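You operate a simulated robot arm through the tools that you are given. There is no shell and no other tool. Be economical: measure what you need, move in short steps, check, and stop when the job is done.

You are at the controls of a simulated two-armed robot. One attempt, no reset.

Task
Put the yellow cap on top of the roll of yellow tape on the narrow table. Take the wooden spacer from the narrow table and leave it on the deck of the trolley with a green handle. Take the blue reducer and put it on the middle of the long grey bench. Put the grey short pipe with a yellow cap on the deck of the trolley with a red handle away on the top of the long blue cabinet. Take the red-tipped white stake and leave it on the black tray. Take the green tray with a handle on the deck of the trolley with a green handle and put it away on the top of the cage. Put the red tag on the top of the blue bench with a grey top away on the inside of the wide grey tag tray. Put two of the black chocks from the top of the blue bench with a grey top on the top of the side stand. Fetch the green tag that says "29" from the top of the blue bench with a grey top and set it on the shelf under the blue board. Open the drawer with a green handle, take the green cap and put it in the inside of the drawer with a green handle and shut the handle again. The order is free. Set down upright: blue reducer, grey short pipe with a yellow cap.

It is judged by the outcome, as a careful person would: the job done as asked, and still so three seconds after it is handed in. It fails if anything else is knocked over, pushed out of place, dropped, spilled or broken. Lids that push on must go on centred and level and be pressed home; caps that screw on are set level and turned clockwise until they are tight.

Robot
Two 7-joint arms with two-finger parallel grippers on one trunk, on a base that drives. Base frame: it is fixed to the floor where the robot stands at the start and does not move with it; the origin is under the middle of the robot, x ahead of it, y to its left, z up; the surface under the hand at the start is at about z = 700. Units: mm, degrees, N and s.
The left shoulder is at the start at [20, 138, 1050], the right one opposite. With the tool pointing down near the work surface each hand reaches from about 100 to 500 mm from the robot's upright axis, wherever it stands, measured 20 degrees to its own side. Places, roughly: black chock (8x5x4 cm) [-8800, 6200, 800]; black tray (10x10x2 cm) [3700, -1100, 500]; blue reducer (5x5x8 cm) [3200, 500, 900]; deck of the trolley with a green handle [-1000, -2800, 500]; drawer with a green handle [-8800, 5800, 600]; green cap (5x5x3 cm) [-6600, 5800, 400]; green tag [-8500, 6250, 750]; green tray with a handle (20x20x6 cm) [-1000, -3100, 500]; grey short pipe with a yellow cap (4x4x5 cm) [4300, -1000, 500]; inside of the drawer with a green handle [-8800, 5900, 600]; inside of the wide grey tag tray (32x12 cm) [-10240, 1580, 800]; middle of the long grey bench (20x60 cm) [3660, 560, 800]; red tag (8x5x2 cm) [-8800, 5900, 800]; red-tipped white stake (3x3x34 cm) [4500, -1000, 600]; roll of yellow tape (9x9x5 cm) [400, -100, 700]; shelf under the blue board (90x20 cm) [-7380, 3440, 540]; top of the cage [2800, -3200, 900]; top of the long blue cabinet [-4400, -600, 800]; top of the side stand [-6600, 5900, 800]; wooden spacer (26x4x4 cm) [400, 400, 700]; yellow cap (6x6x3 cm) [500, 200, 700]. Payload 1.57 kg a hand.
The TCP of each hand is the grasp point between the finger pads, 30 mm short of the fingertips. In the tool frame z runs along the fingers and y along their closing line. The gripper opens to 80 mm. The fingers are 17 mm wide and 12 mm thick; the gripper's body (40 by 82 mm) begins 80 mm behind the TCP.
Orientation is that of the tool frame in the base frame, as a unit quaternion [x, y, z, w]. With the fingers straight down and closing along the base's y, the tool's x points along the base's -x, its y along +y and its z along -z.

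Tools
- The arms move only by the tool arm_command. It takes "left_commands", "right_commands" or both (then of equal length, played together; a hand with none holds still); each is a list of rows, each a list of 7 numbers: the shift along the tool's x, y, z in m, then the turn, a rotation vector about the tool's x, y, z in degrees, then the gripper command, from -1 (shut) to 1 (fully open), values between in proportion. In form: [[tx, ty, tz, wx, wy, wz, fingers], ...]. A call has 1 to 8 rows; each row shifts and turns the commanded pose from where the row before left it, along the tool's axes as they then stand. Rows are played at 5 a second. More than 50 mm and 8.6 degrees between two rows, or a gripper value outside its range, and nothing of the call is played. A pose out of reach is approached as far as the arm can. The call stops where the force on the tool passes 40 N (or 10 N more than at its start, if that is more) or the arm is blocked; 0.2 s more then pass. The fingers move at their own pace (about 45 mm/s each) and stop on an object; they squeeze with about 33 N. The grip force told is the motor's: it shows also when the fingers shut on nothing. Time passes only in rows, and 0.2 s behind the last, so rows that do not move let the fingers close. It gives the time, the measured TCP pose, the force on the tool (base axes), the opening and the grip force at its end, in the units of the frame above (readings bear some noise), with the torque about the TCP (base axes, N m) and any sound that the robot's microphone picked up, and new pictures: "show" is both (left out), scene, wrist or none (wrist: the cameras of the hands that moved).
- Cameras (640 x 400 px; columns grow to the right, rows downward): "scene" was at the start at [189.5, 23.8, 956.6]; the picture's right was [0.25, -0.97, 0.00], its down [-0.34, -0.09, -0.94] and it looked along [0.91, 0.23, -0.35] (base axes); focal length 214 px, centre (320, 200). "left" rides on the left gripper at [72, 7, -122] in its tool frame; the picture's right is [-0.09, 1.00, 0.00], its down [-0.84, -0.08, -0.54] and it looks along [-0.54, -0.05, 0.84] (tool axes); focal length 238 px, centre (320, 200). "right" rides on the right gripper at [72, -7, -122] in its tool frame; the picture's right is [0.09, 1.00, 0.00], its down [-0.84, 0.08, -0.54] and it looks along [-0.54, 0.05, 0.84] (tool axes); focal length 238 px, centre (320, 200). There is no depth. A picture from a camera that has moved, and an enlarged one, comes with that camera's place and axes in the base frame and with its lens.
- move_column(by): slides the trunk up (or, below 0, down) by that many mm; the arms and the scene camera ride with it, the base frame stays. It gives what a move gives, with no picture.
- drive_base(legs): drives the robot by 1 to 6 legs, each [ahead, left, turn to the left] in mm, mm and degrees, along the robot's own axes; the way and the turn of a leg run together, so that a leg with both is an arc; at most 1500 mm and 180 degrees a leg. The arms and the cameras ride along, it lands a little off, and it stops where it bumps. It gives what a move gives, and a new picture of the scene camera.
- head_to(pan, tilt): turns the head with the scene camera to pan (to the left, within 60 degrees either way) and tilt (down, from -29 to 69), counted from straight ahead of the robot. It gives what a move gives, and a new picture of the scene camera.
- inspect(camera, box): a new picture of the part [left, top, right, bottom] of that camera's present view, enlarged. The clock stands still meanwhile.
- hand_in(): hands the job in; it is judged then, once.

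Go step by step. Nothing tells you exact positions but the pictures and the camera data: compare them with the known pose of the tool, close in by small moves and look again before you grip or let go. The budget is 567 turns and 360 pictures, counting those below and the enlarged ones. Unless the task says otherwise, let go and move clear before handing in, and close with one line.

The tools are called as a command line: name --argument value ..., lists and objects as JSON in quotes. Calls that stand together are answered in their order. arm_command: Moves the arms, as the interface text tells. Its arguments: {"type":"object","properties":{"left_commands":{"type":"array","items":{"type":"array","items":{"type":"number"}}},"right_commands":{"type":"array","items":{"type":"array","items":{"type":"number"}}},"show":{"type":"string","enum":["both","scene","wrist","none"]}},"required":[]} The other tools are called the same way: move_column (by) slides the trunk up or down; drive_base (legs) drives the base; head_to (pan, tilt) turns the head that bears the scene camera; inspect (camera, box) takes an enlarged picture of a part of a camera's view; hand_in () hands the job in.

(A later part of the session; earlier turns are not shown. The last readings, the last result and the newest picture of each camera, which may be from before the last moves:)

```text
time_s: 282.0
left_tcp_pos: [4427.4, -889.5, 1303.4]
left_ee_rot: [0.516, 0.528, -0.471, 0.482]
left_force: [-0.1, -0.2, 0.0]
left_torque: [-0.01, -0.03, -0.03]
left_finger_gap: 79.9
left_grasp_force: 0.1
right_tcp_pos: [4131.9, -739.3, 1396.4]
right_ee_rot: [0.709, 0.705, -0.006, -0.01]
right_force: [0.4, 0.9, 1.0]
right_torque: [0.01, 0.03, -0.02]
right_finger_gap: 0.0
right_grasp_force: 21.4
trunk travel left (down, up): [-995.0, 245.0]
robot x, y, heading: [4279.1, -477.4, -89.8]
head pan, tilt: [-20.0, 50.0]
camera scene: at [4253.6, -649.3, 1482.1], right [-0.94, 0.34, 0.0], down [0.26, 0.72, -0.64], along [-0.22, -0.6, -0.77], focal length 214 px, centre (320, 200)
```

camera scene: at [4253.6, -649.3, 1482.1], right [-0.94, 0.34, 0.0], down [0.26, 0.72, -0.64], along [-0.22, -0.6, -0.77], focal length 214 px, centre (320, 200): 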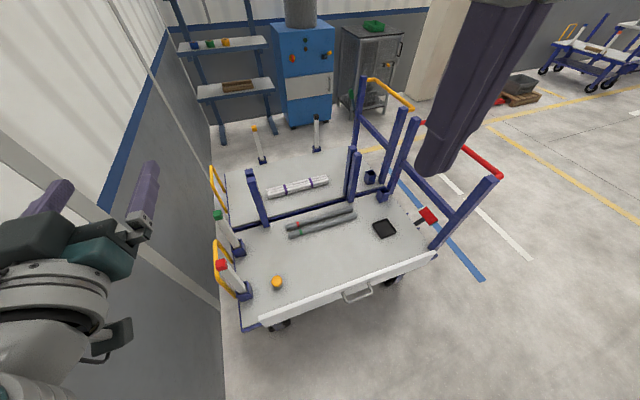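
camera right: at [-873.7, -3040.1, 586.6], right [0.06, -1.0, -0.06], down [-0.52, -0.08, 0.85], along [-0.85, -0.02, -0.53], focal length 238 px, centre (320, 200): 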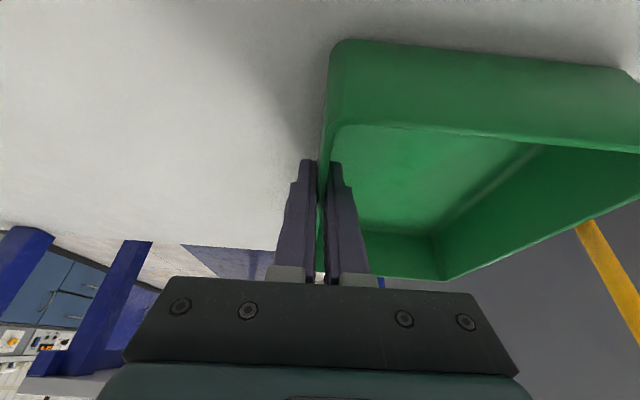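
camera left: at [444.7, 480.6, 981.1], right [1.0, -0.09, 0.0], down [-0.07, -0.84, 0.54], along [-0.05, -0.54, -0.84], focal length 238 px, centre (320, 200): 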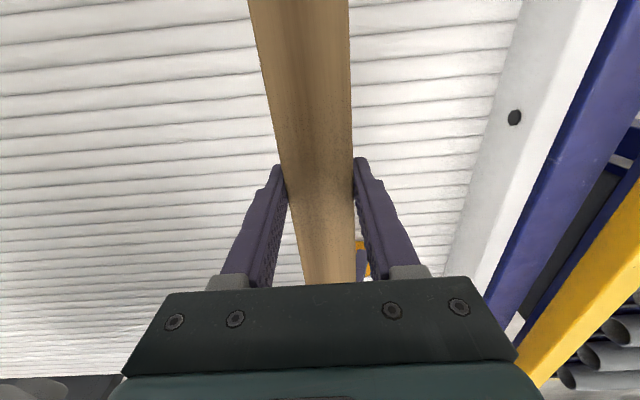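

The left tool is nearly horizontal. I lower the trunk so the left hand comes to stake height, north of the trolley.

move_column --by -400

move_column --by -250

arm_command --left_commands '[[0, 0.02, 0, 0, -4, 0, 1], [0, 0.018, 0, 0, 0, 0, 1], [0, 0, 0, 0, 0, 0, 0.5]]' --show "both"

```text
time_s: 285.8
left_tcp_pos: [4427.2, -889.2, 903.0]
left_ee_rot: [0.517, 0.529, -0.471, 0.482]
left_force: [-0.4, 0.1, 0.0]
left_torque: [-0.03, 0.01, 0.01]
left_finger_gap: 79.9
left_grasp_force: 0.1
right_tcp_pos: [4131.0, -738.3, 996.9]
right_ee_rot: [0.709, 0.705, -0.006, -0.01]
right_force: [-0.8, -0.7, -0.5]
right_torque: [-0.02, 0.0, -0.01]
right_finger_gap: 0.0
right_grasp_force: 21.2
trunk travel left (down, up): [-595.0, 645.0]
robot x, y, heading: [4281.0, -479.5, -89.7]
head pan, tilt: [-20.0, 50.0]
```

```text
time_s: 288.4
left_tcp_pos: [4426.2, -887.9, 653.7]
left_ee_rot: [0.515, 0.529, -0.471, 0.483]
left_force: [-0.2, -0.3, -0.2]
left_torque: [0.02, 0.01, 0.03]
left_finger_gap: 79.9
left_grasp_force: 0.1
right_tcp_pos: [4132.8, -739.3, 747.2]
right_ee_rot: [0.709, 0.705, -0.006, -0.01]
right_force: [-0.3, 0.0, -0.5]
right_torque: [-0.01, 0.01, -0.03]
right_finger_gap: 0.0
right_grasp_force: 21.1
trunk travel left (down, up): [-345.0, 895.0]
robot x, y, heading: [4282.1, -477.3, -90.0]
head pan, tilt: [-20.0, 50.0]
```

```text
time_s: 289.2
left_tcp_pos: [4464.4, -888.7, 652.6]
left_ee_rot: [0.499, 0.512, -0.488, 0.5]
left_force: [0.1, -0.3, -0.8]
left_torque: [-0.01, 0.02, 0.01]
left_finger_gap: 60.1
left_grasp_force: 0.1
right_tcp_pos: [4132.5, -738.6, 746.2]
right_ee_rot: [0.709, 0.705, -0.006, -0.01]
right_force: [-0.4, -0.9, 0.8]
right_torque: [-0.01, -0.01, -0.03]
right_finger_gap: 0.0
right_grasp_force: 21.4
trunk travel left (down, up): [-345.0, 895.0]
robot x, y, heading: [4280.4, -478.8, -89.7]
head pan, tilt: [-20.0, 50.0]
camera scene: at [4253.4, -649.4, 832.1], right [-0.94, 0.34, 0.0], down [0.26, 0.72, -0.64], along [-0.22, -0.6, -0.77], focal length 214 px, centre (320, 200)
camera left: at [4468.4, -764.3, 584.7], right [1.0, 0.02, 0.09], down [-0.09, 0.52, 0.85], along [-0.03, -0.85, 0.52], focal length 238 px, centre (320, 200)
```

scene: 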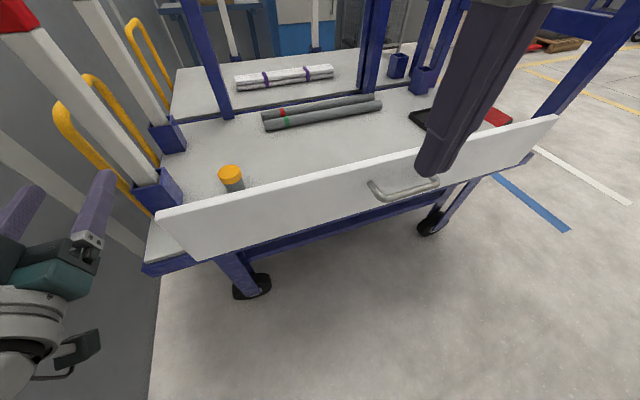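
left: 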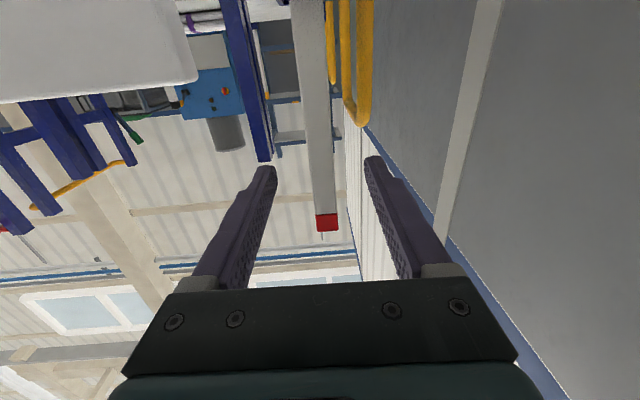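

The stake is dead ahead of the left fingers (x≈4466), and a yellow hoop lies to its right below z≈671. I rise to z≈705, narrow the opening, and advance to the stake.

arm_command --left_commands '[[-0.027, -0.001, 0, 0, 0, 0, 0.15], [-0.027, -0.001, 0, 0, 0, 0, 0.15], [0, 0, 0.04, 0, 0, 0, 0.15], [0, 0, 0.04, 0, 0, 0, 0.15], [0, 0, 0, 0, 0, 0, 0.15]]' --show "wrist"

```text
time_s: 290.4
left_tcp_pos: [4465.9, -970.2, 705.6]
left_ee_rot: [0.499, 0.511, -0.489, 0.501]
left_force: [0.2, 0.3, -0.4]
left_torque: [0.04, 0.03, -0.01]
left_finger_gap: 46.2
left_grasp_force: 0.0
right_tcp_pos: [4132.8, -738.2, 746.5]
right_ee_rot: [0.709, 0.705, -0.005, -0.011]
right_force: [-0.2, -0.4, -0.7]
right_torque: [-0.03, -0.01, 0.02]
right_finger_gap: 0.0
right_grasp_force: 21.3
trunk travel left (down, up): [-345.0, 895.0]
robot x, y, heading: [4283.6, -475.3, -89.6]
head pan, tilt: [-20.0, 50.0]
camera left: at [4470.7, -846.9, 637.9], right [1.0, 0.02, 0.09], down [-0.09, 0.52, 0.85], along [-0.03, -0.85, 0.52], focal length 238 px, centre (320, 200)
```

left: 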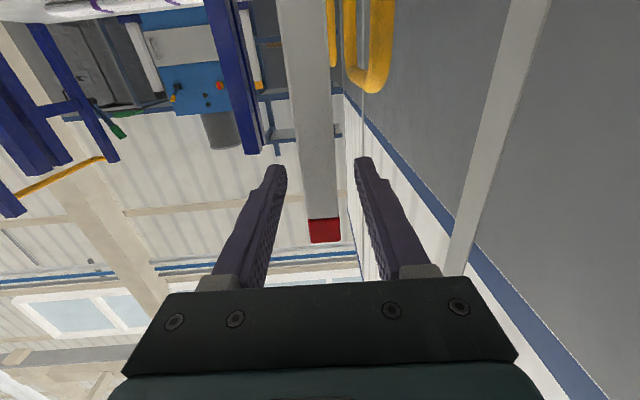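

arm_command --left_commands '[[0, 0, 0.018, 0, 0, 0, 0.15], [0, 0, 0.018, 0, 0, 0, 0.15], [0, 0, 0, 0, 0, 0, 0.15]]' --show "wrist"

head_to --pan 30 --tilt 30

```text
time_s: 291.2
left_tcp_pos: [4465.7, -1005.1, 704.8]
left_ee_rot: [0.499, 0.512, -0.488, 0.501]
left_force: [-1.4, 0.0, 0.6]
left_torque: [0.03, -0.04, 0.01]
left_finger_gap: 45.7
left_grasp_force: 0.1
right_tcp_pos: [4131.9, -738.9, 747.3]
right_ee_rot: [0.709, 0.705, -0.005, -0.011]
right_force: [0.2, -0.3, -0.5]
right_torque: [0.03, 0.01, -0.03]
right_finger_gap: 0.0
right_grasp_force: 21.7
trunk travel left (down, up): [-345.0, 895.0]
robot x, y, heading: [4280.5, -476.1, -89.7]
head pan, tilt: [-20.0, 50.0]
camera left: at [4470.7, -881.9, 636.7], right [1.0, 0.02, 0.09], down [-0.09, 0.52, 0.85], along [-0.03, -0.85, 0.52], focal length 238 px, centre (320, 200)
```

left: 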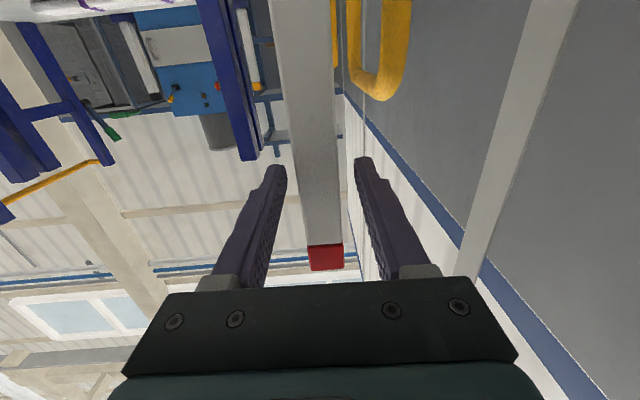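

```text
time_s: 292.4
left_tcp_pos: [4467.5, -1006.8, 704.2]
left_ee_rot: [0.498, 0.511, -0.489, 0.502]
left_force: [-0.5, 0.8, -0.3]
left_torque: [-0.01, 0.01, -0.01]
left_finger_gap: 46.1
left_grasp_force: 0.0
right_tcp_pos: [4132.2, -739.6, 746.2]
right_ee_rot: [0.709, 0.705, -0.006, -0.01]
right_force: [-0.5, 0.6, -0.1]
right_torque: [-0.01, 0.0, -0.02]
right_finger_gap: 0.1
right_grasp_force: 21.8
trunk travel left (down, up): [-345.0, 895.0]
robot x, y, heading: [4279.6, -481.4, -89.9]
head pan, tilt: [30.0, 30.0]
camera scene: at [4325.0, -655.2, 861.6], right [-0.87, -0.5, 0.0], down [-0.25, 0.43, -0.87], along [0.43, -0.75, -0.5], focal length 214 px, centre (320, 200)
```

scene: 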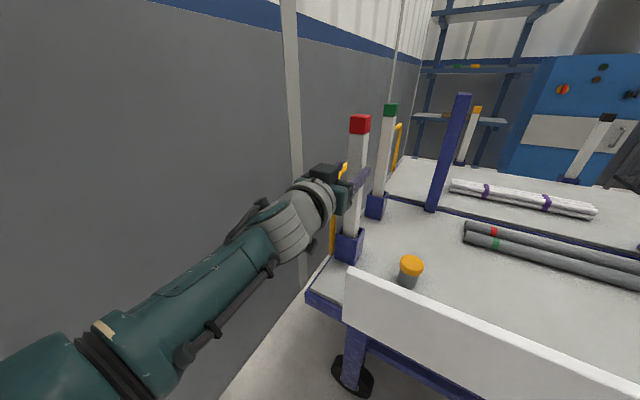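

The fingers reach the stake; another 27 mm puts it at the pads. Then close.

arm_command --left_commands '[[0, -0.001, 0.027, 0, 0, 0, 0.15], [0, 0, 0, 0, 0, 0, 0.15], [0, 0, 0, 0, 0, 0, -1], [0, 0, 0, 0, 0, 0, -1], [0, 0, 0, 0, 0, 0, -1]]' --show "wrist"

inspect --camera "scene" --box '[290, 90, 450, 290]'

```text
time_s: 293.6
left_tcp_pos: [4466.4, -1032.7, 704.9]
left_ee_rot: [0.499, 0.511, -0.489, 0.5]
left_force: [-0.4, 0.8, 0.2]
left_torque: [-0.11, 0.03, -0.05]
left_finger_gap: 29.6
left_grasp_force: 31.6
right_tcp_pos: [4130.8, -739.5, 746.1]
right_ee_rot: [0.708, 0.706, -0.005, -0.011]
right_force: [-0.4, -0.1, 0.2]
right_torque: [0.02, 0.01, 0.01]
right_finger_gap: 0.0
right_grasp_force: 21.5
trunk travel left (down, up): [-345.0, 895.0]
robot x, y, heading: [4278.9, -475.8, -90.0]
head pan, tilt: [30.0, 30.0]
camera left: at [4469.6, -908.8, 635.9], right [1.0, 0.02, 0.09], down [-0.09, 0.52, 0.85], along [-0.03, -0.85, 0.52], focal length 238 px, centre (320, 200)
```

left: 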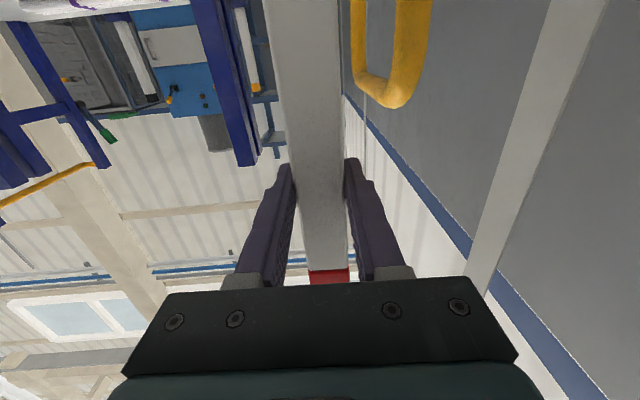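

```text
2.00 times, centred on (370, 190) of scene
camera zoom: at [4325.0, -655.2, 861.6], right [-0.87, -0.5, 0.0], down [-0.25, 0.43, -0.87], along [0.43, -0.75, -0.5], focal length 429 px, centre (220, 220)
```

zoom: 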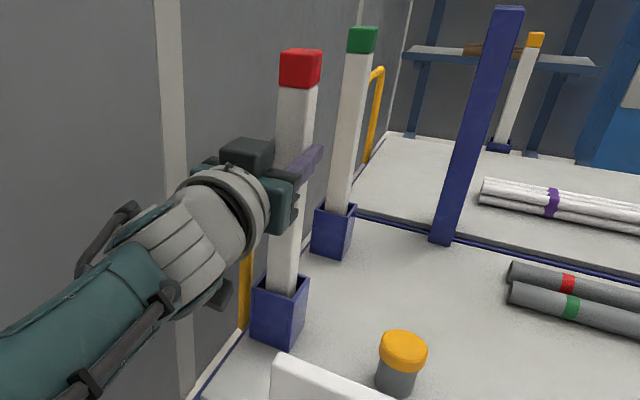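

Gripped (29.6 mm). I lift the stake straight out with the trunk.

move_column --by 120

move_column --by 180

inspect --camera "scene" --box '[160, 60, 480, 300]'

```text
time_s: 295.1
left_tcp_pos: [4466.1, -1032.6, 824.8]
left_ee_rot: [0.498, 0.511, -0.489, 0.501]
left_force: [0.4, 0.6, -3.5]
left_torque: [-0.02, -0.01, -0.03]
left_finger_gap: 29.6
left_grasp_force: 33.1
right_tcp_pos: [4131.4, -738.0, 866.3]
right_ee_rot: [0.709, 0.705, -0.006, -0.01]
right_force: [-0.3, 0.6, 0.0]
right_torque: [-0.01, -0.02, -0.01]
right_finger_gap: 0.0
right_grasp_force: 21.4
trunk travel left (down, up): [-465.0, 775.0]
robot x, y, heading: [4283.0, -477.6, -90.3]
head pan, tilt: [30.0, 30.0]
```

```text
time_s: 297.1
left_tcp_pos: [4464.7, -1031.8, 1003.9]
left_ee_rot: [0.498, 0.512, -0.488, 0.501]
left_force: [0.3, -0.5, -2.4]
left_torque: [0.06, -0.01, -0.02]
left_finger_gap: 29.6
left_grasp_force: 33.1
right_tcp_pos: [4131.3, -739.2, 1046.9]
right_ee_rot: [0.709, 0.705, -0.005, -0.01]
right_force: [0.1, 0.0, -0.3]
right_torque: [0.02, 0.01, 0.02]
right_finger_gap: 0.0
right_grasp_force: 21.7
trunk travel left (down, up): [-645.0, 595.0]
robot x, y, heading: [4282.0, -481.4, -89.8]
head pan, tilt: [30.0, 30.0]
```

```text
1.67 times, centred on (320, 180) of scene
camera zoom: at [4325.1, -654.9, 1161.5], right [-0.87, -0.5, 0.0], down [-0.25, 0.43, -0.87], along [0.43, -0.75, -0.5], focal length 358 px, centre (320, 233)
```

zoom: 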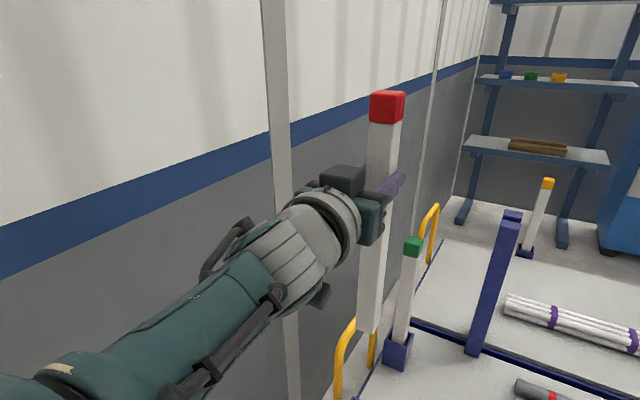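

The stake is out and held firmly. I back off, move west along the trolley, and pitch the tool down so the stake becomes horizontal.

drive_base --legs '[[-120, 0, 0], [0, -700, 0]]'

arm_command --left_commands '[[0, 0, 0, 0, 8, 0, -1], [0, 0, 0, 0, 8, 0, -1], [0, 0, 0, 0, 8, 0, -1], [0, 0, 0, 0, 8, 0, -1], [0, 0, 0, 0, 8, 0, -1], [0, 0, 0, 0, 8, 0, -1], [0, 0, 0, 0, 8, 0, -1], [0, 0, 0, 0, 8, 0, -1]]' --show "none"

arm_command --left_commands '[[0, 0, 0, 0, 8, 0, -1], [0, 0, 0, 0, 8, 0, -1], [0, 0, 0, 0, 8, 0, -1], [0, 0, 0, 0, 0, 8.5, -1], [0, 0, 0, 0, 0, 8.5, -1], [0, 0, 0, 0, 0, 8.5, -1], [0, 0, 0, 0, 0, 8.5, -1], [0, 0, 0, 0, 0, 8.5, -1]]' --show "scene"

```text
time_s: 301.8
left_tcp_pos: [3769.2, -917.6, 1004.9]
left_ee_rot: [0.497, 0.513, -0.488, 0.502]
left_force: [-0.2, -0.4, -2.9]
left_torque: [0.04, -0.02, 0.0]
left_finger_gap: 29.8
left_grasp_force: 32.4
right_tcp_pos: [3433.9, -625.2, 1046.2]
right_ee_rot: [0.708, 0.707, -0.005, -0.01]
right_force: [0.7, 0.0, -0.1]
right_torque: [0.01, 0.01, 0.02]
right_finger_gap: 0.0
right_grasp_force: 20.6
trunk travel left (down, up): [-645.0, 595.0]
robot x, y, heading: [3580.3, -363.8, -89.7]
head pan, tilt: [30.0, 30.0]
camera scene: at [3626.7, -541.1, 1161.5], right [-0.86, -0.51, 0.0], down [-0.25, 0.43, -0.87], along [0.44, -0.75, -0.5], focal length 214 px, centre (320, 200)
```

scene: 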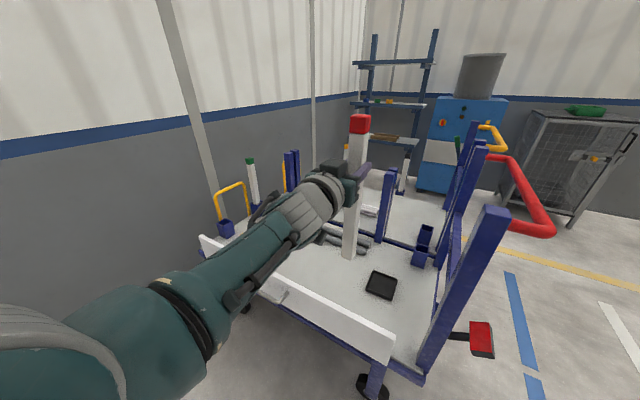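

```text
time_s: 303.6
left_tcp_pos: [3768.6, -917.0, 1003.2]
left_ee_rot: [0.68, 0.701, -0.149, 0.153]
left_force: [-0.6, -0.9, -3.8]
left_torque: [-0.18, -0.02, -0.01]
left_finger_gap: 29.6
left_grasp_force: 33.6
right_tcp_pos: [3434.8, -626.5, 1047.0]
right_ee_rot: [0.706, 0.708, -0.005, -0.01]
right_force: [0.1, 0.6, 0.9]
right_torque: [-0.03, 0.02, -0.02]
right_finger_gap: 0.0
right_grasp_force: 21.5
trunk travel left (down, up): [-645.0, 595.0]
robot x, y, heading: [3580.6, -364.3, -89.6]
head pan, tilt: [30.0, 30.0]
```

```text
time_s: 305.4
left_tcp_pos: [3777.1, -844.5, 1009.4]
left_ee_rot: [0.909, 0.416, -0.003, 0.007]
left_force: [-0.3, -0.1, -3.7]
left_torque: [-0.17, 0.12, -0.02]
left_finger_gap: 29.8
left_grasp_force: 33.0
left hand out of reach, approached as far as the arm can: row 1, 2, 3
right_tcp_pos: [3434.3, -626.2, 1046.9]
right_ee_rot: [0.707, 0.707, -0.006, -0.011]
right_force: [-0.2, 0.3, 0.0]
right_torque: [0.0, -0.04, 0.0]
right_finger_gap: 0.0
right_grasp_force: 21.8
trunk travel left (down, up): [-645.0, 595.0]
robot x, y, heading: [3580.1, -363.1, -89.5]
head pan, tilt: [30.0, 30.0]
camera scene: at [3626.8, -541.2, 1161.5], right [-0.86, -0.51, 0.0], down [-0.25, 0.43, -0.87], along [0.44, -0.75, -0.5], focal length 214 px, centre (320, 200)
```

scene: 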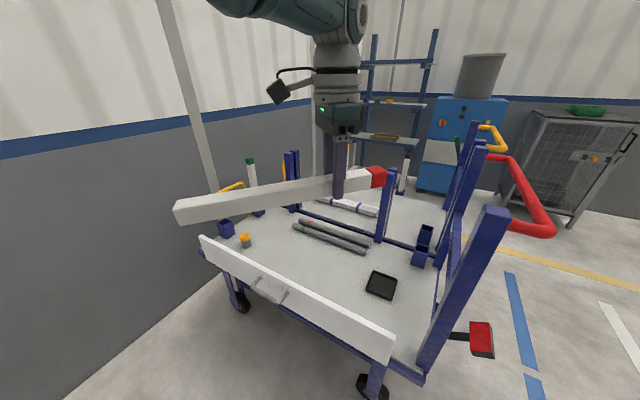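

The stake is horizontal; I continue yawing so its long end points away from the robot (over the tray), which saves reach.

arm_command --left_commands '[[0, 0, 0, 0, 0, 8.5, -1], [0, 0, 0, 0, 0, 8.5, -1], [0, 0, 0, 0, 0, 8.5, -1], [0, 0, 0, 0, 0, 8.5, -1], [0, 0, 0, 0, 0, 8.5, -1], [0, 0, 0, 0, 0, 8.5, -1], [0, 0, 0, 0, 0, 8.5, -1], [0, 0, 0, 0, 0, 8.5, -1]]' --show "none"

arm_command --left_commands '[[0, 0, 0, 0, 0, 8.5, -1], [0, 0, 0, 0, 0, 8.5, -1], [0, 0, 0, 0, 0, 8.5, -1], [0, 0, 0, 0, 0, 8.5, -1], [0, 0, 0, 0, 0, 8.5, -1], [0, 0, 0, 0, 0, 8.5, -1], [0, 0, 0, 0, 0, 8.5, -1], [0, 0, 0, 0, 0, 8.5, -1]]' --show "both"

```text
time_s: 307.2
left_tcp_pos: [3777.7, -844.6, 1008.7]
left_ee_rot: [0.986, -0.164, 0.0, 0.006]
left_force: [0.0, 0.4, -3.7]
left_torque: [0.05, 0.17, 0.0]
left_finger_gap: 29.5
left_grasp_force: 32.9
right_tcp_pos: [3433.7, -626.2, 1046.7]
right_ee_rot: [0.707, 0.707, -0.006, -0.011]
right_force: [0.1, -0.9, 0.9]
right_torque: [0.0, 0.0, -0.01]
right_finger_gap: 0.1
right_grasp_force: 21.1
trunk travel left (down, up): [-645.0, 595.0]
robot x, y, heading: [3581.8, -366.7, -89.6]
head pan, tilt: [30.0, 30.0]
```

```text
time_s: 309.0
left_tcp_pos: [3777.9, -842.8, 1010.5]
left_ee_rot: [0.726, -0.688, 0.004, 0.005]
left_force: [0.6, 1.0, -3.3]
left_torque: [0.24, 0.0, 0.0]
left_finger_gap: 29.4
left_grasp_force: 33.1
right_tcp_pos: [3432.7, -625.0, 1046.4]
right_ee_rot: [0.707, 0.707, -0.006, -0.01]
right_force: [0.3, 0.3, -0.4]
right_torque: [0.02, -0.01, 0.01]
right_finger_gap: 0.4
right_grasp_force: 21.4
trunk travel left (down, up): [-645.0, 595.0]
robot x, y, heading: [3584.3, -361.4, -89.5]
head pan, tilt: [30.0, 30.0]
camera scene: at [3626.9, -540.8, 1161.5], right [-0.86, -0.51, 0.0], down [-0.25, 0.43, -0.87], along [0.44, -0.75, -0.5], focal length 214 px, centre (320, 200)
camera left: at [3775.6, -914.0, 1133.9], right [-1.0, 0.04, 0.0], down [0.03, 0.85, 0.53], along [0.02, 0.53, -0.85], focal length 238 px, centre (320, 200)
```

scene: 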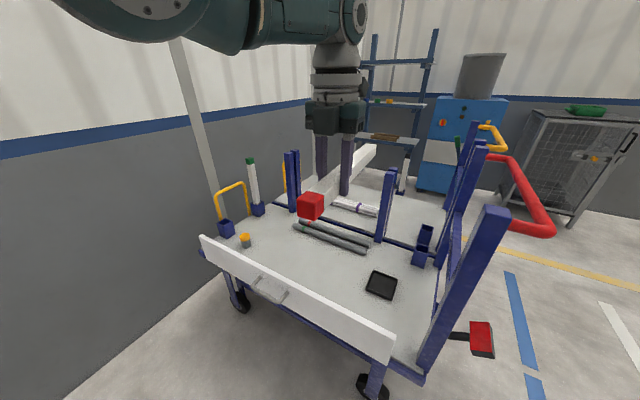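
left: 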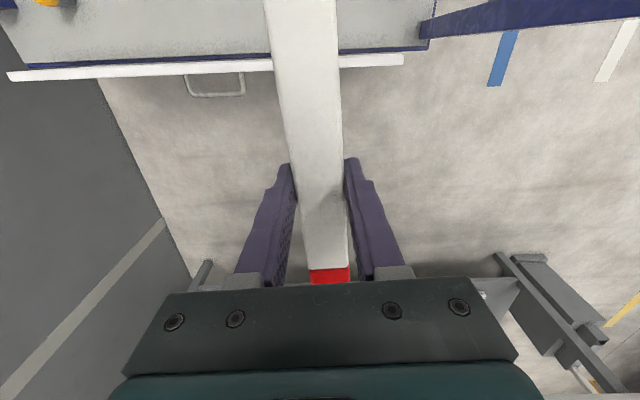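

The stake now points away with its centre 75 mm beyond the TCP. The black tray is at about [3702,-1125]. I tuck the right hand further back/up and position the base so the stake comes over the tray.

arm_command --right_commands '[[0.03, -0.015, -0.03, 0, 0, 0, -1], [0.03, -0.015, -0.03, 0, 0, 0, -1], [0.02, -0.015, -0.03, 0, 0, 0, -1]]' --show "none"

drive_base --legs '[[207, -76, -0.5]]'

move_column --by -250

head_to --pan 15 --tilt 45

```text
time_s: 309.9
left_tcp_pos: [3777.3, -842.4, 1009.8]
left_ee_rot: [0.726, -0.687, 0.004, 0.004]
left_force: [-0.6, -0.3, -2.8]
left_torque: [0.22, 0.05, 0.04]
left_finger_gap: 29.7
left_grasp_force: 33.5
right_tcp_pos: [3376.4, -528.1, 1108.1]
right_ee_rot: [0.688, 0.715, 0.016, -0.119]
right_force: [-0.2, 0.4, 0.6]
right_torque: [0.01, 0.03, 0.0]
right_finger_gap: 0.2
right_grasp_force: 21.5
right hand out of reach, approached as far as the arm can: row 2, 3
trunk travel left (down, up): [-645.0, 595.0]
robot x, y, heading: [3579.7, -363.7, -89.8]
head pan, tilt: [30.0, 30.0]
stopped in row 3 (right hand): the arm was blocked; the commanded pose is now the measured one
```

```text
time_s: 311.6
left_tcp_pos: [3695.4, -1055.4, 1009.8]
left_ee_rot: [0.721, -0.693, 0.005, 0.004]
left_force: [0.9, 1.0, -3.8]
left_torque: [0.22, 0.0, 0.02]
left_finger_gap: 29.4
left_grasp_force: 32.5
right_tcp_pos: [3298.6, -733.6, 1108.4]
right_ee_rot: [0.693, 0.71, 0.018, -0.12]
right_force: [0.1, 0.7, 0.3]
right_torque: [0.01, -0.01, 0.0]
right_finger_gap: 0.0
right_grasp_force: 21.1
trunk travel left (down, up): [-645.0, 595.0]
robot x, y, heading: [3507.8, -576.7, -90.6]
head pan, tilt: [30.0, 30.0]
camera scene: at [3549.3, -750.0, 1161.5], right [-0.87, -0.49, 0.0], down [-0.25, 0.44, -0.87], along [0.43, -0.75, -0.5], focal length 214 px, centre (320, 200)
```

scene: 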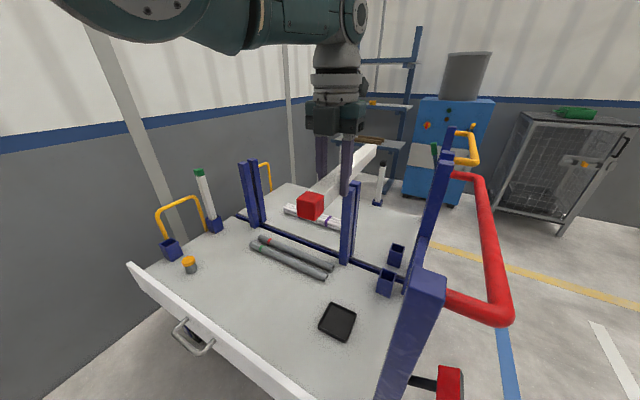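

```text
time_s: 314.1
left_tcp_pos: [3695.5, -1054.5, 759.4]
left_ee_rot: [0.722, -0.692, 0.004, 0.005]
left_force: [-0.5, -0.2, -2.8]
left_torque: [0.23, 0.02, 0.02]
left_finger_gap: 29.9
left_grasp_force: 33.1
right_tcp_pos: [3298.4, -733.0, 856.9]
right_ee_rot: [0.694, 0.71, 0.018, -0.119]
right_force: [-0.4, 0.1, -0.6]
right_torque: [0.0, -0.01, -0.03]
right_finger_gap: 0.0
right_grasp_force: 21.5
trunk travel left (down, up): [-395.0, 845.0]
robot x, y, heading: [3510.8, -572.3, -90.5]
head pan, tilt: [30.0, 30.0]
```

```text
time_s: 314.9
left_tcp_pos: [3695.4, -1054.4, 760.0]
left_ee_rot: [0.721, -0.693, 0.004, 0.004]
left_force: [0.0, 0.4, -3.1]
left_torque: [0.25, 0.01, 0.03]
left_finger_gap: 29.3
left_grasp_force: 32.8
right_tcp_pos: [3298.8, -733.6, 857.9]
right_ee_rot: [0.693, 0.711, 0.018, -0.12]
right_force: [0.3, 0.6, 0.0]
right_torque: [0.01, -0.02, -0.01]
right_finger_gap: 0.0
right_grasp_force: 22.0
trunk travel left (down, up): [-395.0, 845.0]
robot x, y, heading: [3504.3, -571.7, -90.5]
head pan, tilt: [15.0, 45.0]
camera scene: at [3525.2, -749.9, 889.0], right [-0.97, -0.25, 0.0], down [-0.18, 0.68, -0.71], along [0.18, -0.68, -0.71], focal length 214 px, centre (320, 200)
```

scene: 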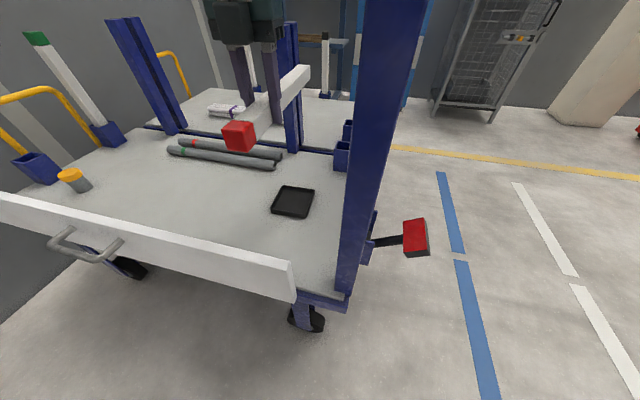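

The stake is aligned over the black tray ([3698,-1120]). I lower it.

move_column --by -210

inspect --camera "scene" --box '[140, 60, 440, 260]'

```text
time_s: 317.2
left_tcp_pos: [3695.5, -1054.1, 548.6]
left_ee_rot: [0.721, -0.693, 0.005, 0.005]
left_force: [-0.2, 0.0, -3.1]
left_torque: [0.24, -0.02, -0.02]
left_finger_gap: 29.6
left_grasp_force: 33.4
right_tcp_pos: [3299.8, -733.2, 648.6]
right_ee_rot: [0.694, 0.71, 0.018, -0.118]
right_force: [-0.6, 0.2, -0.1]
right_torque: [0.0, 0.01, -0.01]
right_finger_gap: 0.0
right_grasp_force: 21.6
trunk travel left (down, up): [-185.0, 1055.0]
robot x, y, heading: [3505.0, -570.3, -90.4]
head pan, tilt: [15.0, 45.0]
```

```text
2.00 times, centred on (290, 160) of scene
camera zoom: at [3525.0, -749.9, 679.0], right [-0.97, -0.25, 0.0], down [-0.18, 0.68, -0.71], along [0.18, -0.68, -0.71], focal length 429 px, centre (380, 280)
```

zoom: 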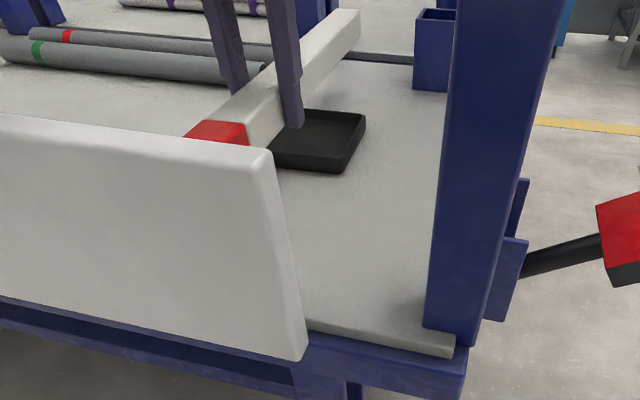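

move_column --by -35

inspect --camera "scene" --box '[140, 60, 440, 260]'

```text
time_s: 317.9
left_tcp_pos: [3695.6, -1054.0, 514.9]
left_ee_rot: [0.721, -0.693, 0.005, 0.004]
left_force: [-1.0, 0.7, -2.9]
left_torque: [0.21, 0.05, -0.01]
left_finger_gap: 29.6
left_grasp_force: 32.8
right_tcp_pos: [3298.7, -733.0, 612.8]
right_ee_rot: [0.693, 0.71, 0.019, -0.12]
right_force: [-0.1, -0.4, 0.4]
right_torque: [-0.02, -0.03, -0.02]
right_finger_gap: 0.1
right_grasp_force: 21.5
trunk travel left (down, up): [-150.0, 1090.0]
robot x, y, heading: [3505.7, -572.7, -90.7]
head pan, tilt: [15.0, 45.0]
```

```text
2.00 times, centred on (290, 160) of scene
camera zoom: at [3525.0, -749.9, 643.9], right [-0.97, -0.25, 0.0], down [-0.18, 0.68, -0.71], along [0.18, -0.68, -0.71], focal length 429 px, centre (380, 280)
```

zoom: 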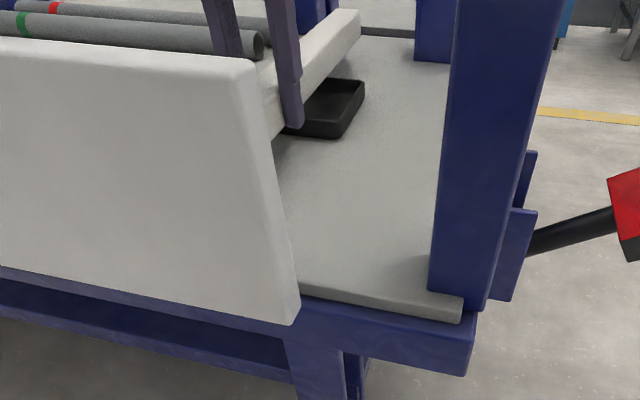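

move_column --by -12

move_column --by -5

inspect --camera "left" --box '[0, 0, 640, 400]'

```text
time_s: 318.6
left_tcp_pos: [3696.3, -1055.8, 505.0]
left_ee_rot: [0.721, -0.693, 0.006, 0.006]
left_force: [-1.3, 7.3, 21.7]
left_torque: [-0.39, -0.03, -0.03]
left_finger_gap: 29.6
left_grasp_force: 33.7
right_tcp_pos: [3299.1, -734.8, 600.5]
right_ee_rot: [0.693, 0.711, 0.018, -0.119]
right_force: [-0.9, -0.6, -0.4]
right_torque: [0.0, 0.01, -0.03]
right_finger_gap: 0.0
right_grasp_force: 21.0
trunk travel left (down, up): [-138.0, 1102.0]
robot x, y, heading: [3506.7, -571.9, -90.5]
head pan, tilt: [15.0, 45.0]
```

```text
time_s: 318.9
left_tcp_pos: [3696.2, -1056.2, 504.3]
left_ee_rot: [0.721, -0.693, 0.006, 0.006]
left_force: [2.7, 1.2, 6.5]
left_torque: [-0.01, 0.09, 0.04]
left_finger_gap: 29.7
left_grasp_force: 32.8
right_tcp_pos: [3299.8, -733.7, 598.6]
right_ee_rot: [0.693, 0.711, 0.018, -0.12]
right_force: [-0.5, -0.9, -0.5]
right_torque: [0.0, 0.03, 0.0]
right_finger_gap: 0.0
right_grasp_force: 21.2
trunk travel left (down, up): [-135.0, 1105.0]
robot x, y, heading: [3502.5, -567.1, -90.4]
head pan, tilt: [15.0, 45.0]
stopped: the force on the tool passed its limit at 47 N (the readings are from after the stop); the commanded pose is now the measured one
```

```text
1.00 times, centred on (320, 200) of left (not enlarged: the box is as wide or as high as the picture)
camera zoom: at [3692.7, -1126.4, 628.5], right [-1.0, 0.05, 0.0], down [0.05, 0.85, 0.53], along [0.03, 0.53, -0.85], focal length 238 px, centre (320, 200)
```

zoom: 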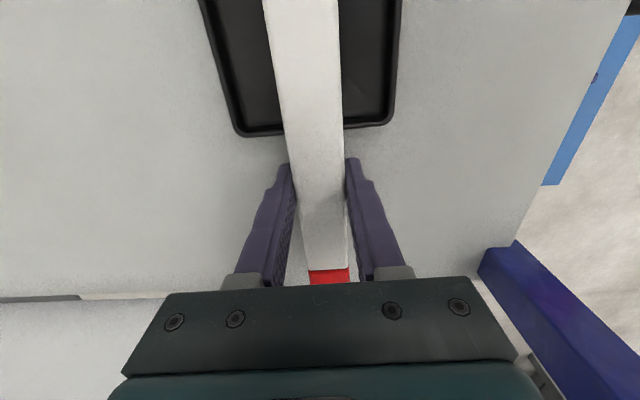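

Contact; the stake lies centrally across the tray. I open the fingers and rise.

arm_command --left_commands '[[0, 0, 0, 0, 0, 0, 0], [0, 0, 0, 0, 0, 0, 0.5], [0, 0, 0, 0, 0, 0, 0.5], [0, 0, 0, 0, 0, 0, 0.5]]' --show "none"

move_column --by 300

inspect --camera "left" --box '[0, 0, 640, 400]'

```text
time_s: 319.9
left_tcp_pos: [3694.8, -1056.3, 502.8]
left_ee_rot: [0.721, -0.693, 0.004, 0.007]
left_force: [-0.7, 0.1, -0.1]
left_torque: [-0.02, 0.01, 0.06]
left_finger_gap: 60.2
left_grasp_force: 0.0
right_tcp_pos: [3298.2, -732.8, 597.7]
right_ee_rot: [0.693, 0.71, 0.018, -0.121]
right_force: [-0.1, -0.3, 0.6]
right_torque: [0.0, 0.01, -0.01]
right_finger_gap: 0.0
right_grasp_force: 21.4
trunk travel left (down, up): [-135.0, 1105.0]
robot x, y, heading: [3506.3, -572.5, -90.7]
head pan, tilt: [15.0, 45.0]
```

```text
time_s: 322.9
left_tcp_pos: [3694.4, -1054.8, 803.3]
left_ee_rot: [0.721, -0.693, 0.005, 0.007]
left_force: [-0.3, 0.2, 0.6]
left_torque: [0.01, 0.03, 0.0]
left_finger_gap: 60.0
left_grasp_force: 0.1
right_tcp_pos: [3299.7, -732.9, 897.2]
right_ee_rot: [0.693, 0.71, 0.018, -0.119]
right_force: [-0.8, -0.1, -0.4]
right_torque: [0.0, 0.01, 0.04]
right_finger_gap: 0.0
right_grasp_force: 21.0
trunk travel left (down, up): [-435.0, 805.0]
robot x, y, heading: [3505.4, -573.0, -90.4]
head pan, tilt: [15.0, 45.0]
```

```text
1.00 times, centred on (320, 200) of left (not enlarged: the box is as wide or as high as the picture)
camera zoom: at [3691.8, -1125.8, 927.8], right [-1.0, 0.05, 0.0], down [0.05, 0.85, 0.53], along [0.03, 0.53, -0.85], focal length 238 px, centre (320, 200)
```

zoom: 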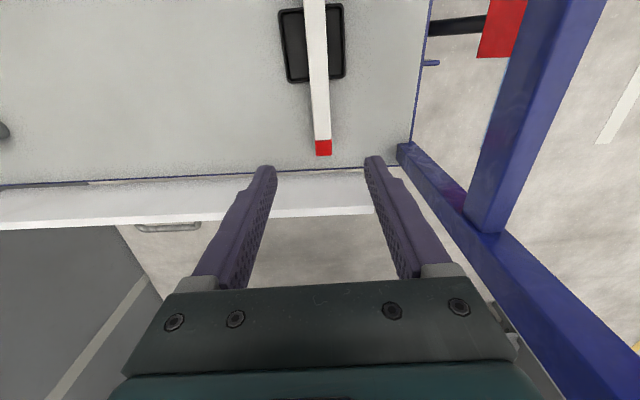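

The stake rests on the tray. Next the capped pipe: I shift east so the left hand comes above it.

drive_base --legs '[[-32, 626, 0.5]]'

inspect --camera "left" --box '[0, 0, 640, 400]'

```text
time_s: 326.4
left_tcp_pos: [4319.0, -1019.8, 803.6]
left_ee_rot: [0.726, -0.688, 0.005, 0.007]
left_force: [-0.2, 0.7, 0.0]
left_torque: [-0.01, 0.01, 0.01]
left_finger_gap: 59.8
left_grasp_force: 0.1
right_tcp_pos: [3918.9, -702.9, 897.9]
right_ee_rot: [0.688, 0.716, 0.017, -0.119]
right_force: [1.4, 0.4, 1.0]
right_torque: [-0.02, 0.04, -0.01]
right_finger_gap: 0.1
right_grasp_force: 21.5
trunk travel left (down, up): [-435.0, 805.0]
robot x, y, heading: [4124.2, -541.6, -89.6]
head pan, tilt: [15.0, 45.0]
camera scene: at [4144.7, -717.2, 929.4], right [-0.96, -0.27, 0.0], down [-0.19, 0.68, -0.71], along [0.19, -0.68, -0.71], focal length 214 px, centre (320, 200)
```

scene: 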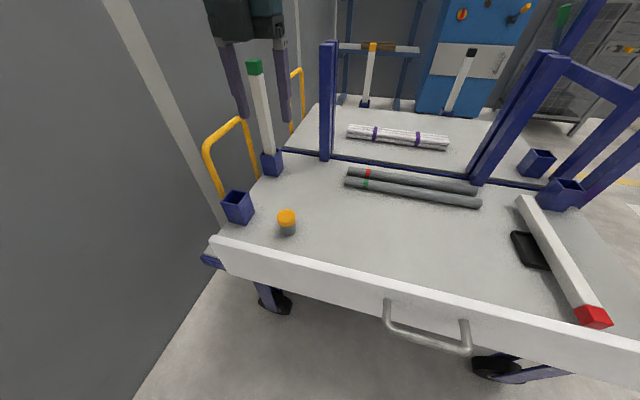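

```text
1.00 times, centred on (320, 200) of left (not enlarged: the box is as wide or as high as the picture)
camera zoom: at [4317.1, -1090.2, 927.8], right [-1.0, 0.04, 0.0], down [0.03, 0.85, 0.53], along [0.02, 0.53, -0.85], focal length 238 px, centre (320, 200)
```

zoom: 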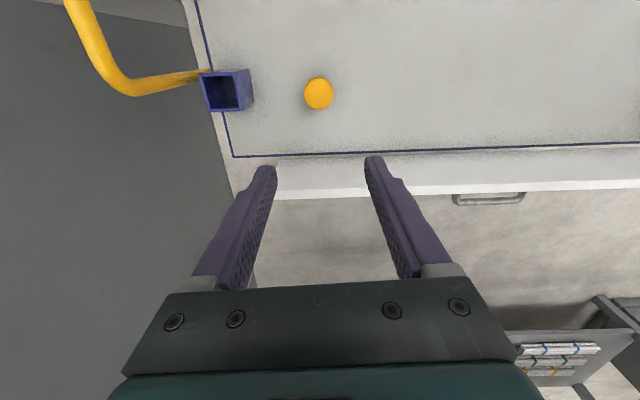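

The stake lies well balanced on the black tray. The pipe's cap centre is at [4322,-1034]; I nudge the base and lower the left hand over it.

drive_base --legs '[[15, 4, -0.3]]'

move_column --by -210

inspect --camera "left" --box '[0, 0, 640, 400]'

```text
time_s: 327.2
left_tcp_pos: [4321.5, -1036.8, 803.3]
left_ee_rot: [0.724, -0.69, 0.004, 0.007]
left_force: [-1.1, -0.1, 0.0]
left_torque: [0.03, -0.01, 0.0]
left_finger_gap: 60.0
left_grasp_force: 0.0
right_tcp_pos: [3921.2, -717.1, 897.4]
right_ee_rot: [0.689, 0.715, 0.018, -0.12]
right_force: [0.8, -0.2, 0.2]
right_torque: [0.0, -0.03, 0.0]
right_finger_gap: 0.0
right_grasp_force: 21.2
trunk travel left (down, up): [-435.0, 805.0]
robot x, y, heading: [4129.0, -550.8, -89.9]
head pan, tilt: [15.0, 45.0]
camera scene: at [4147.8, -732.5, 929.4], right [-0.97, -0.26, 0.0], down [-0.18, 0.68, -0.71], along [0.18, -0.68, -0.71], focal length 214 px, centre (320, 200)
```

scene: 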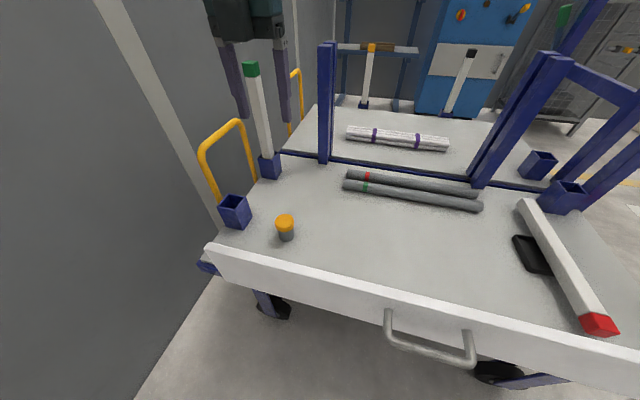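

```text
time_s: 329.4
left_tcp_pos: [4321.4, -1037.1, 592.9]
left_ee_rot: [0.724, -0.69, 0.005, 0.007]
left_force: [0.7, 0.9, -0.3]
left_torque: [0.01, 0.02, 0.0]
left_finger_gap: 59.8
left_grasp_force: 0.1
right_tcp_pos: [3920.2, -717.9, 687.9]
right_ee_rot: [0.689, 0.714, 0.017, -0.12]
right_force: [0.3, 0.6, 0.0]
right_torque: [-0.01, 0.01, 0.0]
right_finger_gap: 0.1
right_grasp_force: 21.4
trunk travel left (down, up): [-225.0, 1015.0]
robot x, y, heading: [4130.3, -552.5, -89.8]
head pan, tilt: [15.0, 45.0]
```

```text
1.00 times, centred on (320, 200) of left (not enlarged: the box is as wide or as high as the picture)
camera zoom: at [4318.3, -1106.2, 717.7], right [-1.0, 0.04, 0.0], down [0.04, 0.85, 0.53], along [0.02, 0.53, -0.85], focal length 238 px, centre (320, 200)
```

zoom: 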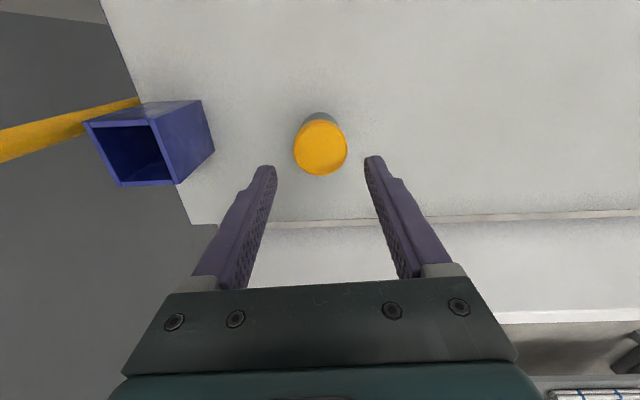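

Centred. I open a bit more and lower to grip height.

arm_command --left_commands '[[-0.003, 0, 0, 0, 0, 0, 0.8], [0, 0, 0, 0, 0, 0, 0.8]]' --show "none"

move_column --by -92

inspect --camera "left" --box '[0, 0, 640, 400]'

```text
time_s: 330.0
left_tcp_pos: [4320.5, -1030.9, 592.5]
left_ee_rot: [0.725, -0.689, 0.004, 0.006]
left_force: [-0.5, 0.1, -0.6]
left_torque: [0.02, 0.02, -0.03]
left_finger_gap: 72.1
left_grasp_force: 0.0
right_tcp_pos: [3920.8, -718.0, 687.9]
right_ee_rot: [0.688, 0.715, 0.017, -0.121]
right_force: [0.4, -0.3, 0.2]
right_torque: [0.01, -0.02, -0.03]
right_finger_gap: 0.1
right_grasp_force: 21.2
trunk travel left (down, up): [-225.0, 1015.0]
robot x, y, heading: [4123.5, -554.6, -89.9]
head pan, tilt: [15.0, 45.0]
```

```text
time_s: 331.3
left_tcp_pos: [4320.6, -1033.0, 501.1]
left_ee_rot: [0.724, -0.69, 0.005, 0.007]
left_force: [-0.1, -0.5, 0.0]
left_torque: [-0.04, -0.03, -0.02]
left_finger_gap: 72.2
left_grasp_force: 0.0
right_tcp_pos: [3921.6, -718.2, 595.8]
right_ee_rot: [0.689, 0.714, 0.017, -0.12]
right_force: [0.0, -0.2, -0.2]
right_torque: [0.01, -0.02, -0.01]
right_finger_gap: 0.0
right_grasp_force: 21.9
trunk travel left (down, up): [-133.0, 1107.0]
robot x, y, heading: [4124.3, -551.1, -89.9]
head pan, tilt: [15.0, 45.0]
```

```text
1.00 times, centred on (320, 200) of left (not enlarged: the box is as wide or as high as the picture)
camera zoom: at [4318.1, -1102.6, 625.6], right [-1.0, 0.04, 0.0], down [0.04, 0.85, 0.53], along [0.02, 0.53, -0.85], focal length 238 px, centre (320, 200)
```

zoom: 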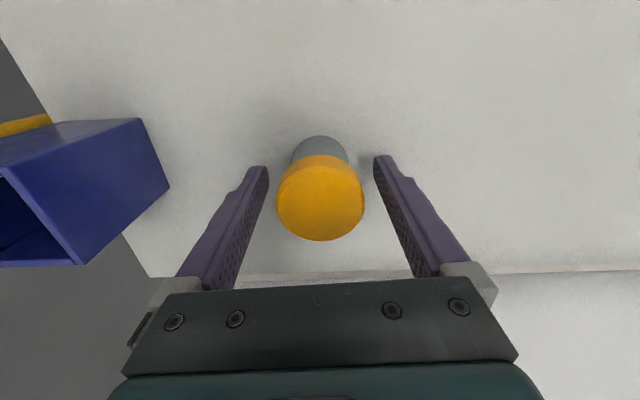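

arm_command --left_commands '[[0.004, 0, 0, 0, 0, 0, 0.8], [0, 0, 0, 0, 0, 0, -1], [0, 0, 0, 0, 0, 0, -1], [0, 0, 0, 0, 0, 0, -1], [0, 0, 0, 0, 0, 0, -1]]' --show "none"

move_column --by 60

inspect --camera "left" --box '[160, 60, 480, 300]'

inspect --camera "scene" --box '[180, 60, 420, 300]'

```text
time_s: 332.5
left_tcp_pos: [4320.7, -1037.3, 502.6]
left_ee_rot: [0.724, -0.689, 0.005, 0.006]
left_force: [0.0, -1.0, -0.3]
left_torque: [0.02, 0.0, -0.02]
left_finger_gap: 45.0
left_grasp_force: 33.2
right_tcp_pos: [3921.0, -718.0, 596.1]
right_ee_rot: [0.69, 0.714, 0.017, -0.121]
right_force: [0.2, -0.9, 0.3]
right_torque: [-0.01, -0.03, 0.02]
right_finger_gap: 0.0
right_grasp_force: 21.3
trunk travel left (down, up): [-133.0, 1107.0]
robot x, y, heading: [4132.1, -551.1, -89.7]
head pan, tilt: [15.0, 45.0]
```

```text
time_s: 333.5
left_tcp_pos: [4320.1, -1037.1, 561.9]
left_ee_rot: [0.724, -0.69, 0.004, 0.006]
left_force: [0.1, 0.0, -1.4]
left_torque: [0.04, 0.02, 0.01]
left_finger_gap: 44.6
left_grasp_force: 32.6
right_tcp_pos: [3920.7, -717.2, 657.6]
right_ee_rot: [0.689, 0.714, 0.018, -0.121]
right_force: [-0.4, 0.2, 0.3]
right_torque: [-0.02, -0.01, 0.01]
right_finger_gap: 0.0
right_grasp_force: 21.0
trunk travel left (down, up): [-193.0, 1047.0]
robot x, y, heading: [4126.3, -554.8, -89.8]
head pan, tilt: [15.0, 45.0]
```

```text
1.67 times, centred on (320, 180) of left
camera zoom: at [4318.3, -1106.5, 685.9], right [-1.0, 0.04, 0.0], down [0.04, 0.85, 0.53], along [0.02, 0.53, -0.85], focal length 397 px, centre (320, 233)
```

zoom: 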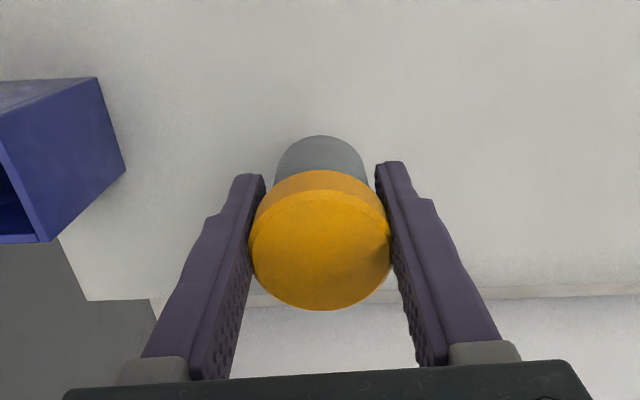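

```text
1.67 times, centred on (300, 180) of scene
camera zoom: at [4147.7, -732.0, 687.4], right [-0.97, -0.26, 0.0], down [-0.18, 0.68, -0.71], along [0.18, -0.68, -0.71], focal length 358 px, centre (353, 233)
```

zoom: 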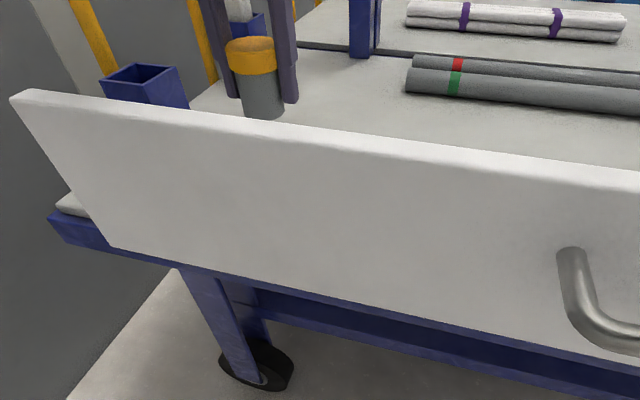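

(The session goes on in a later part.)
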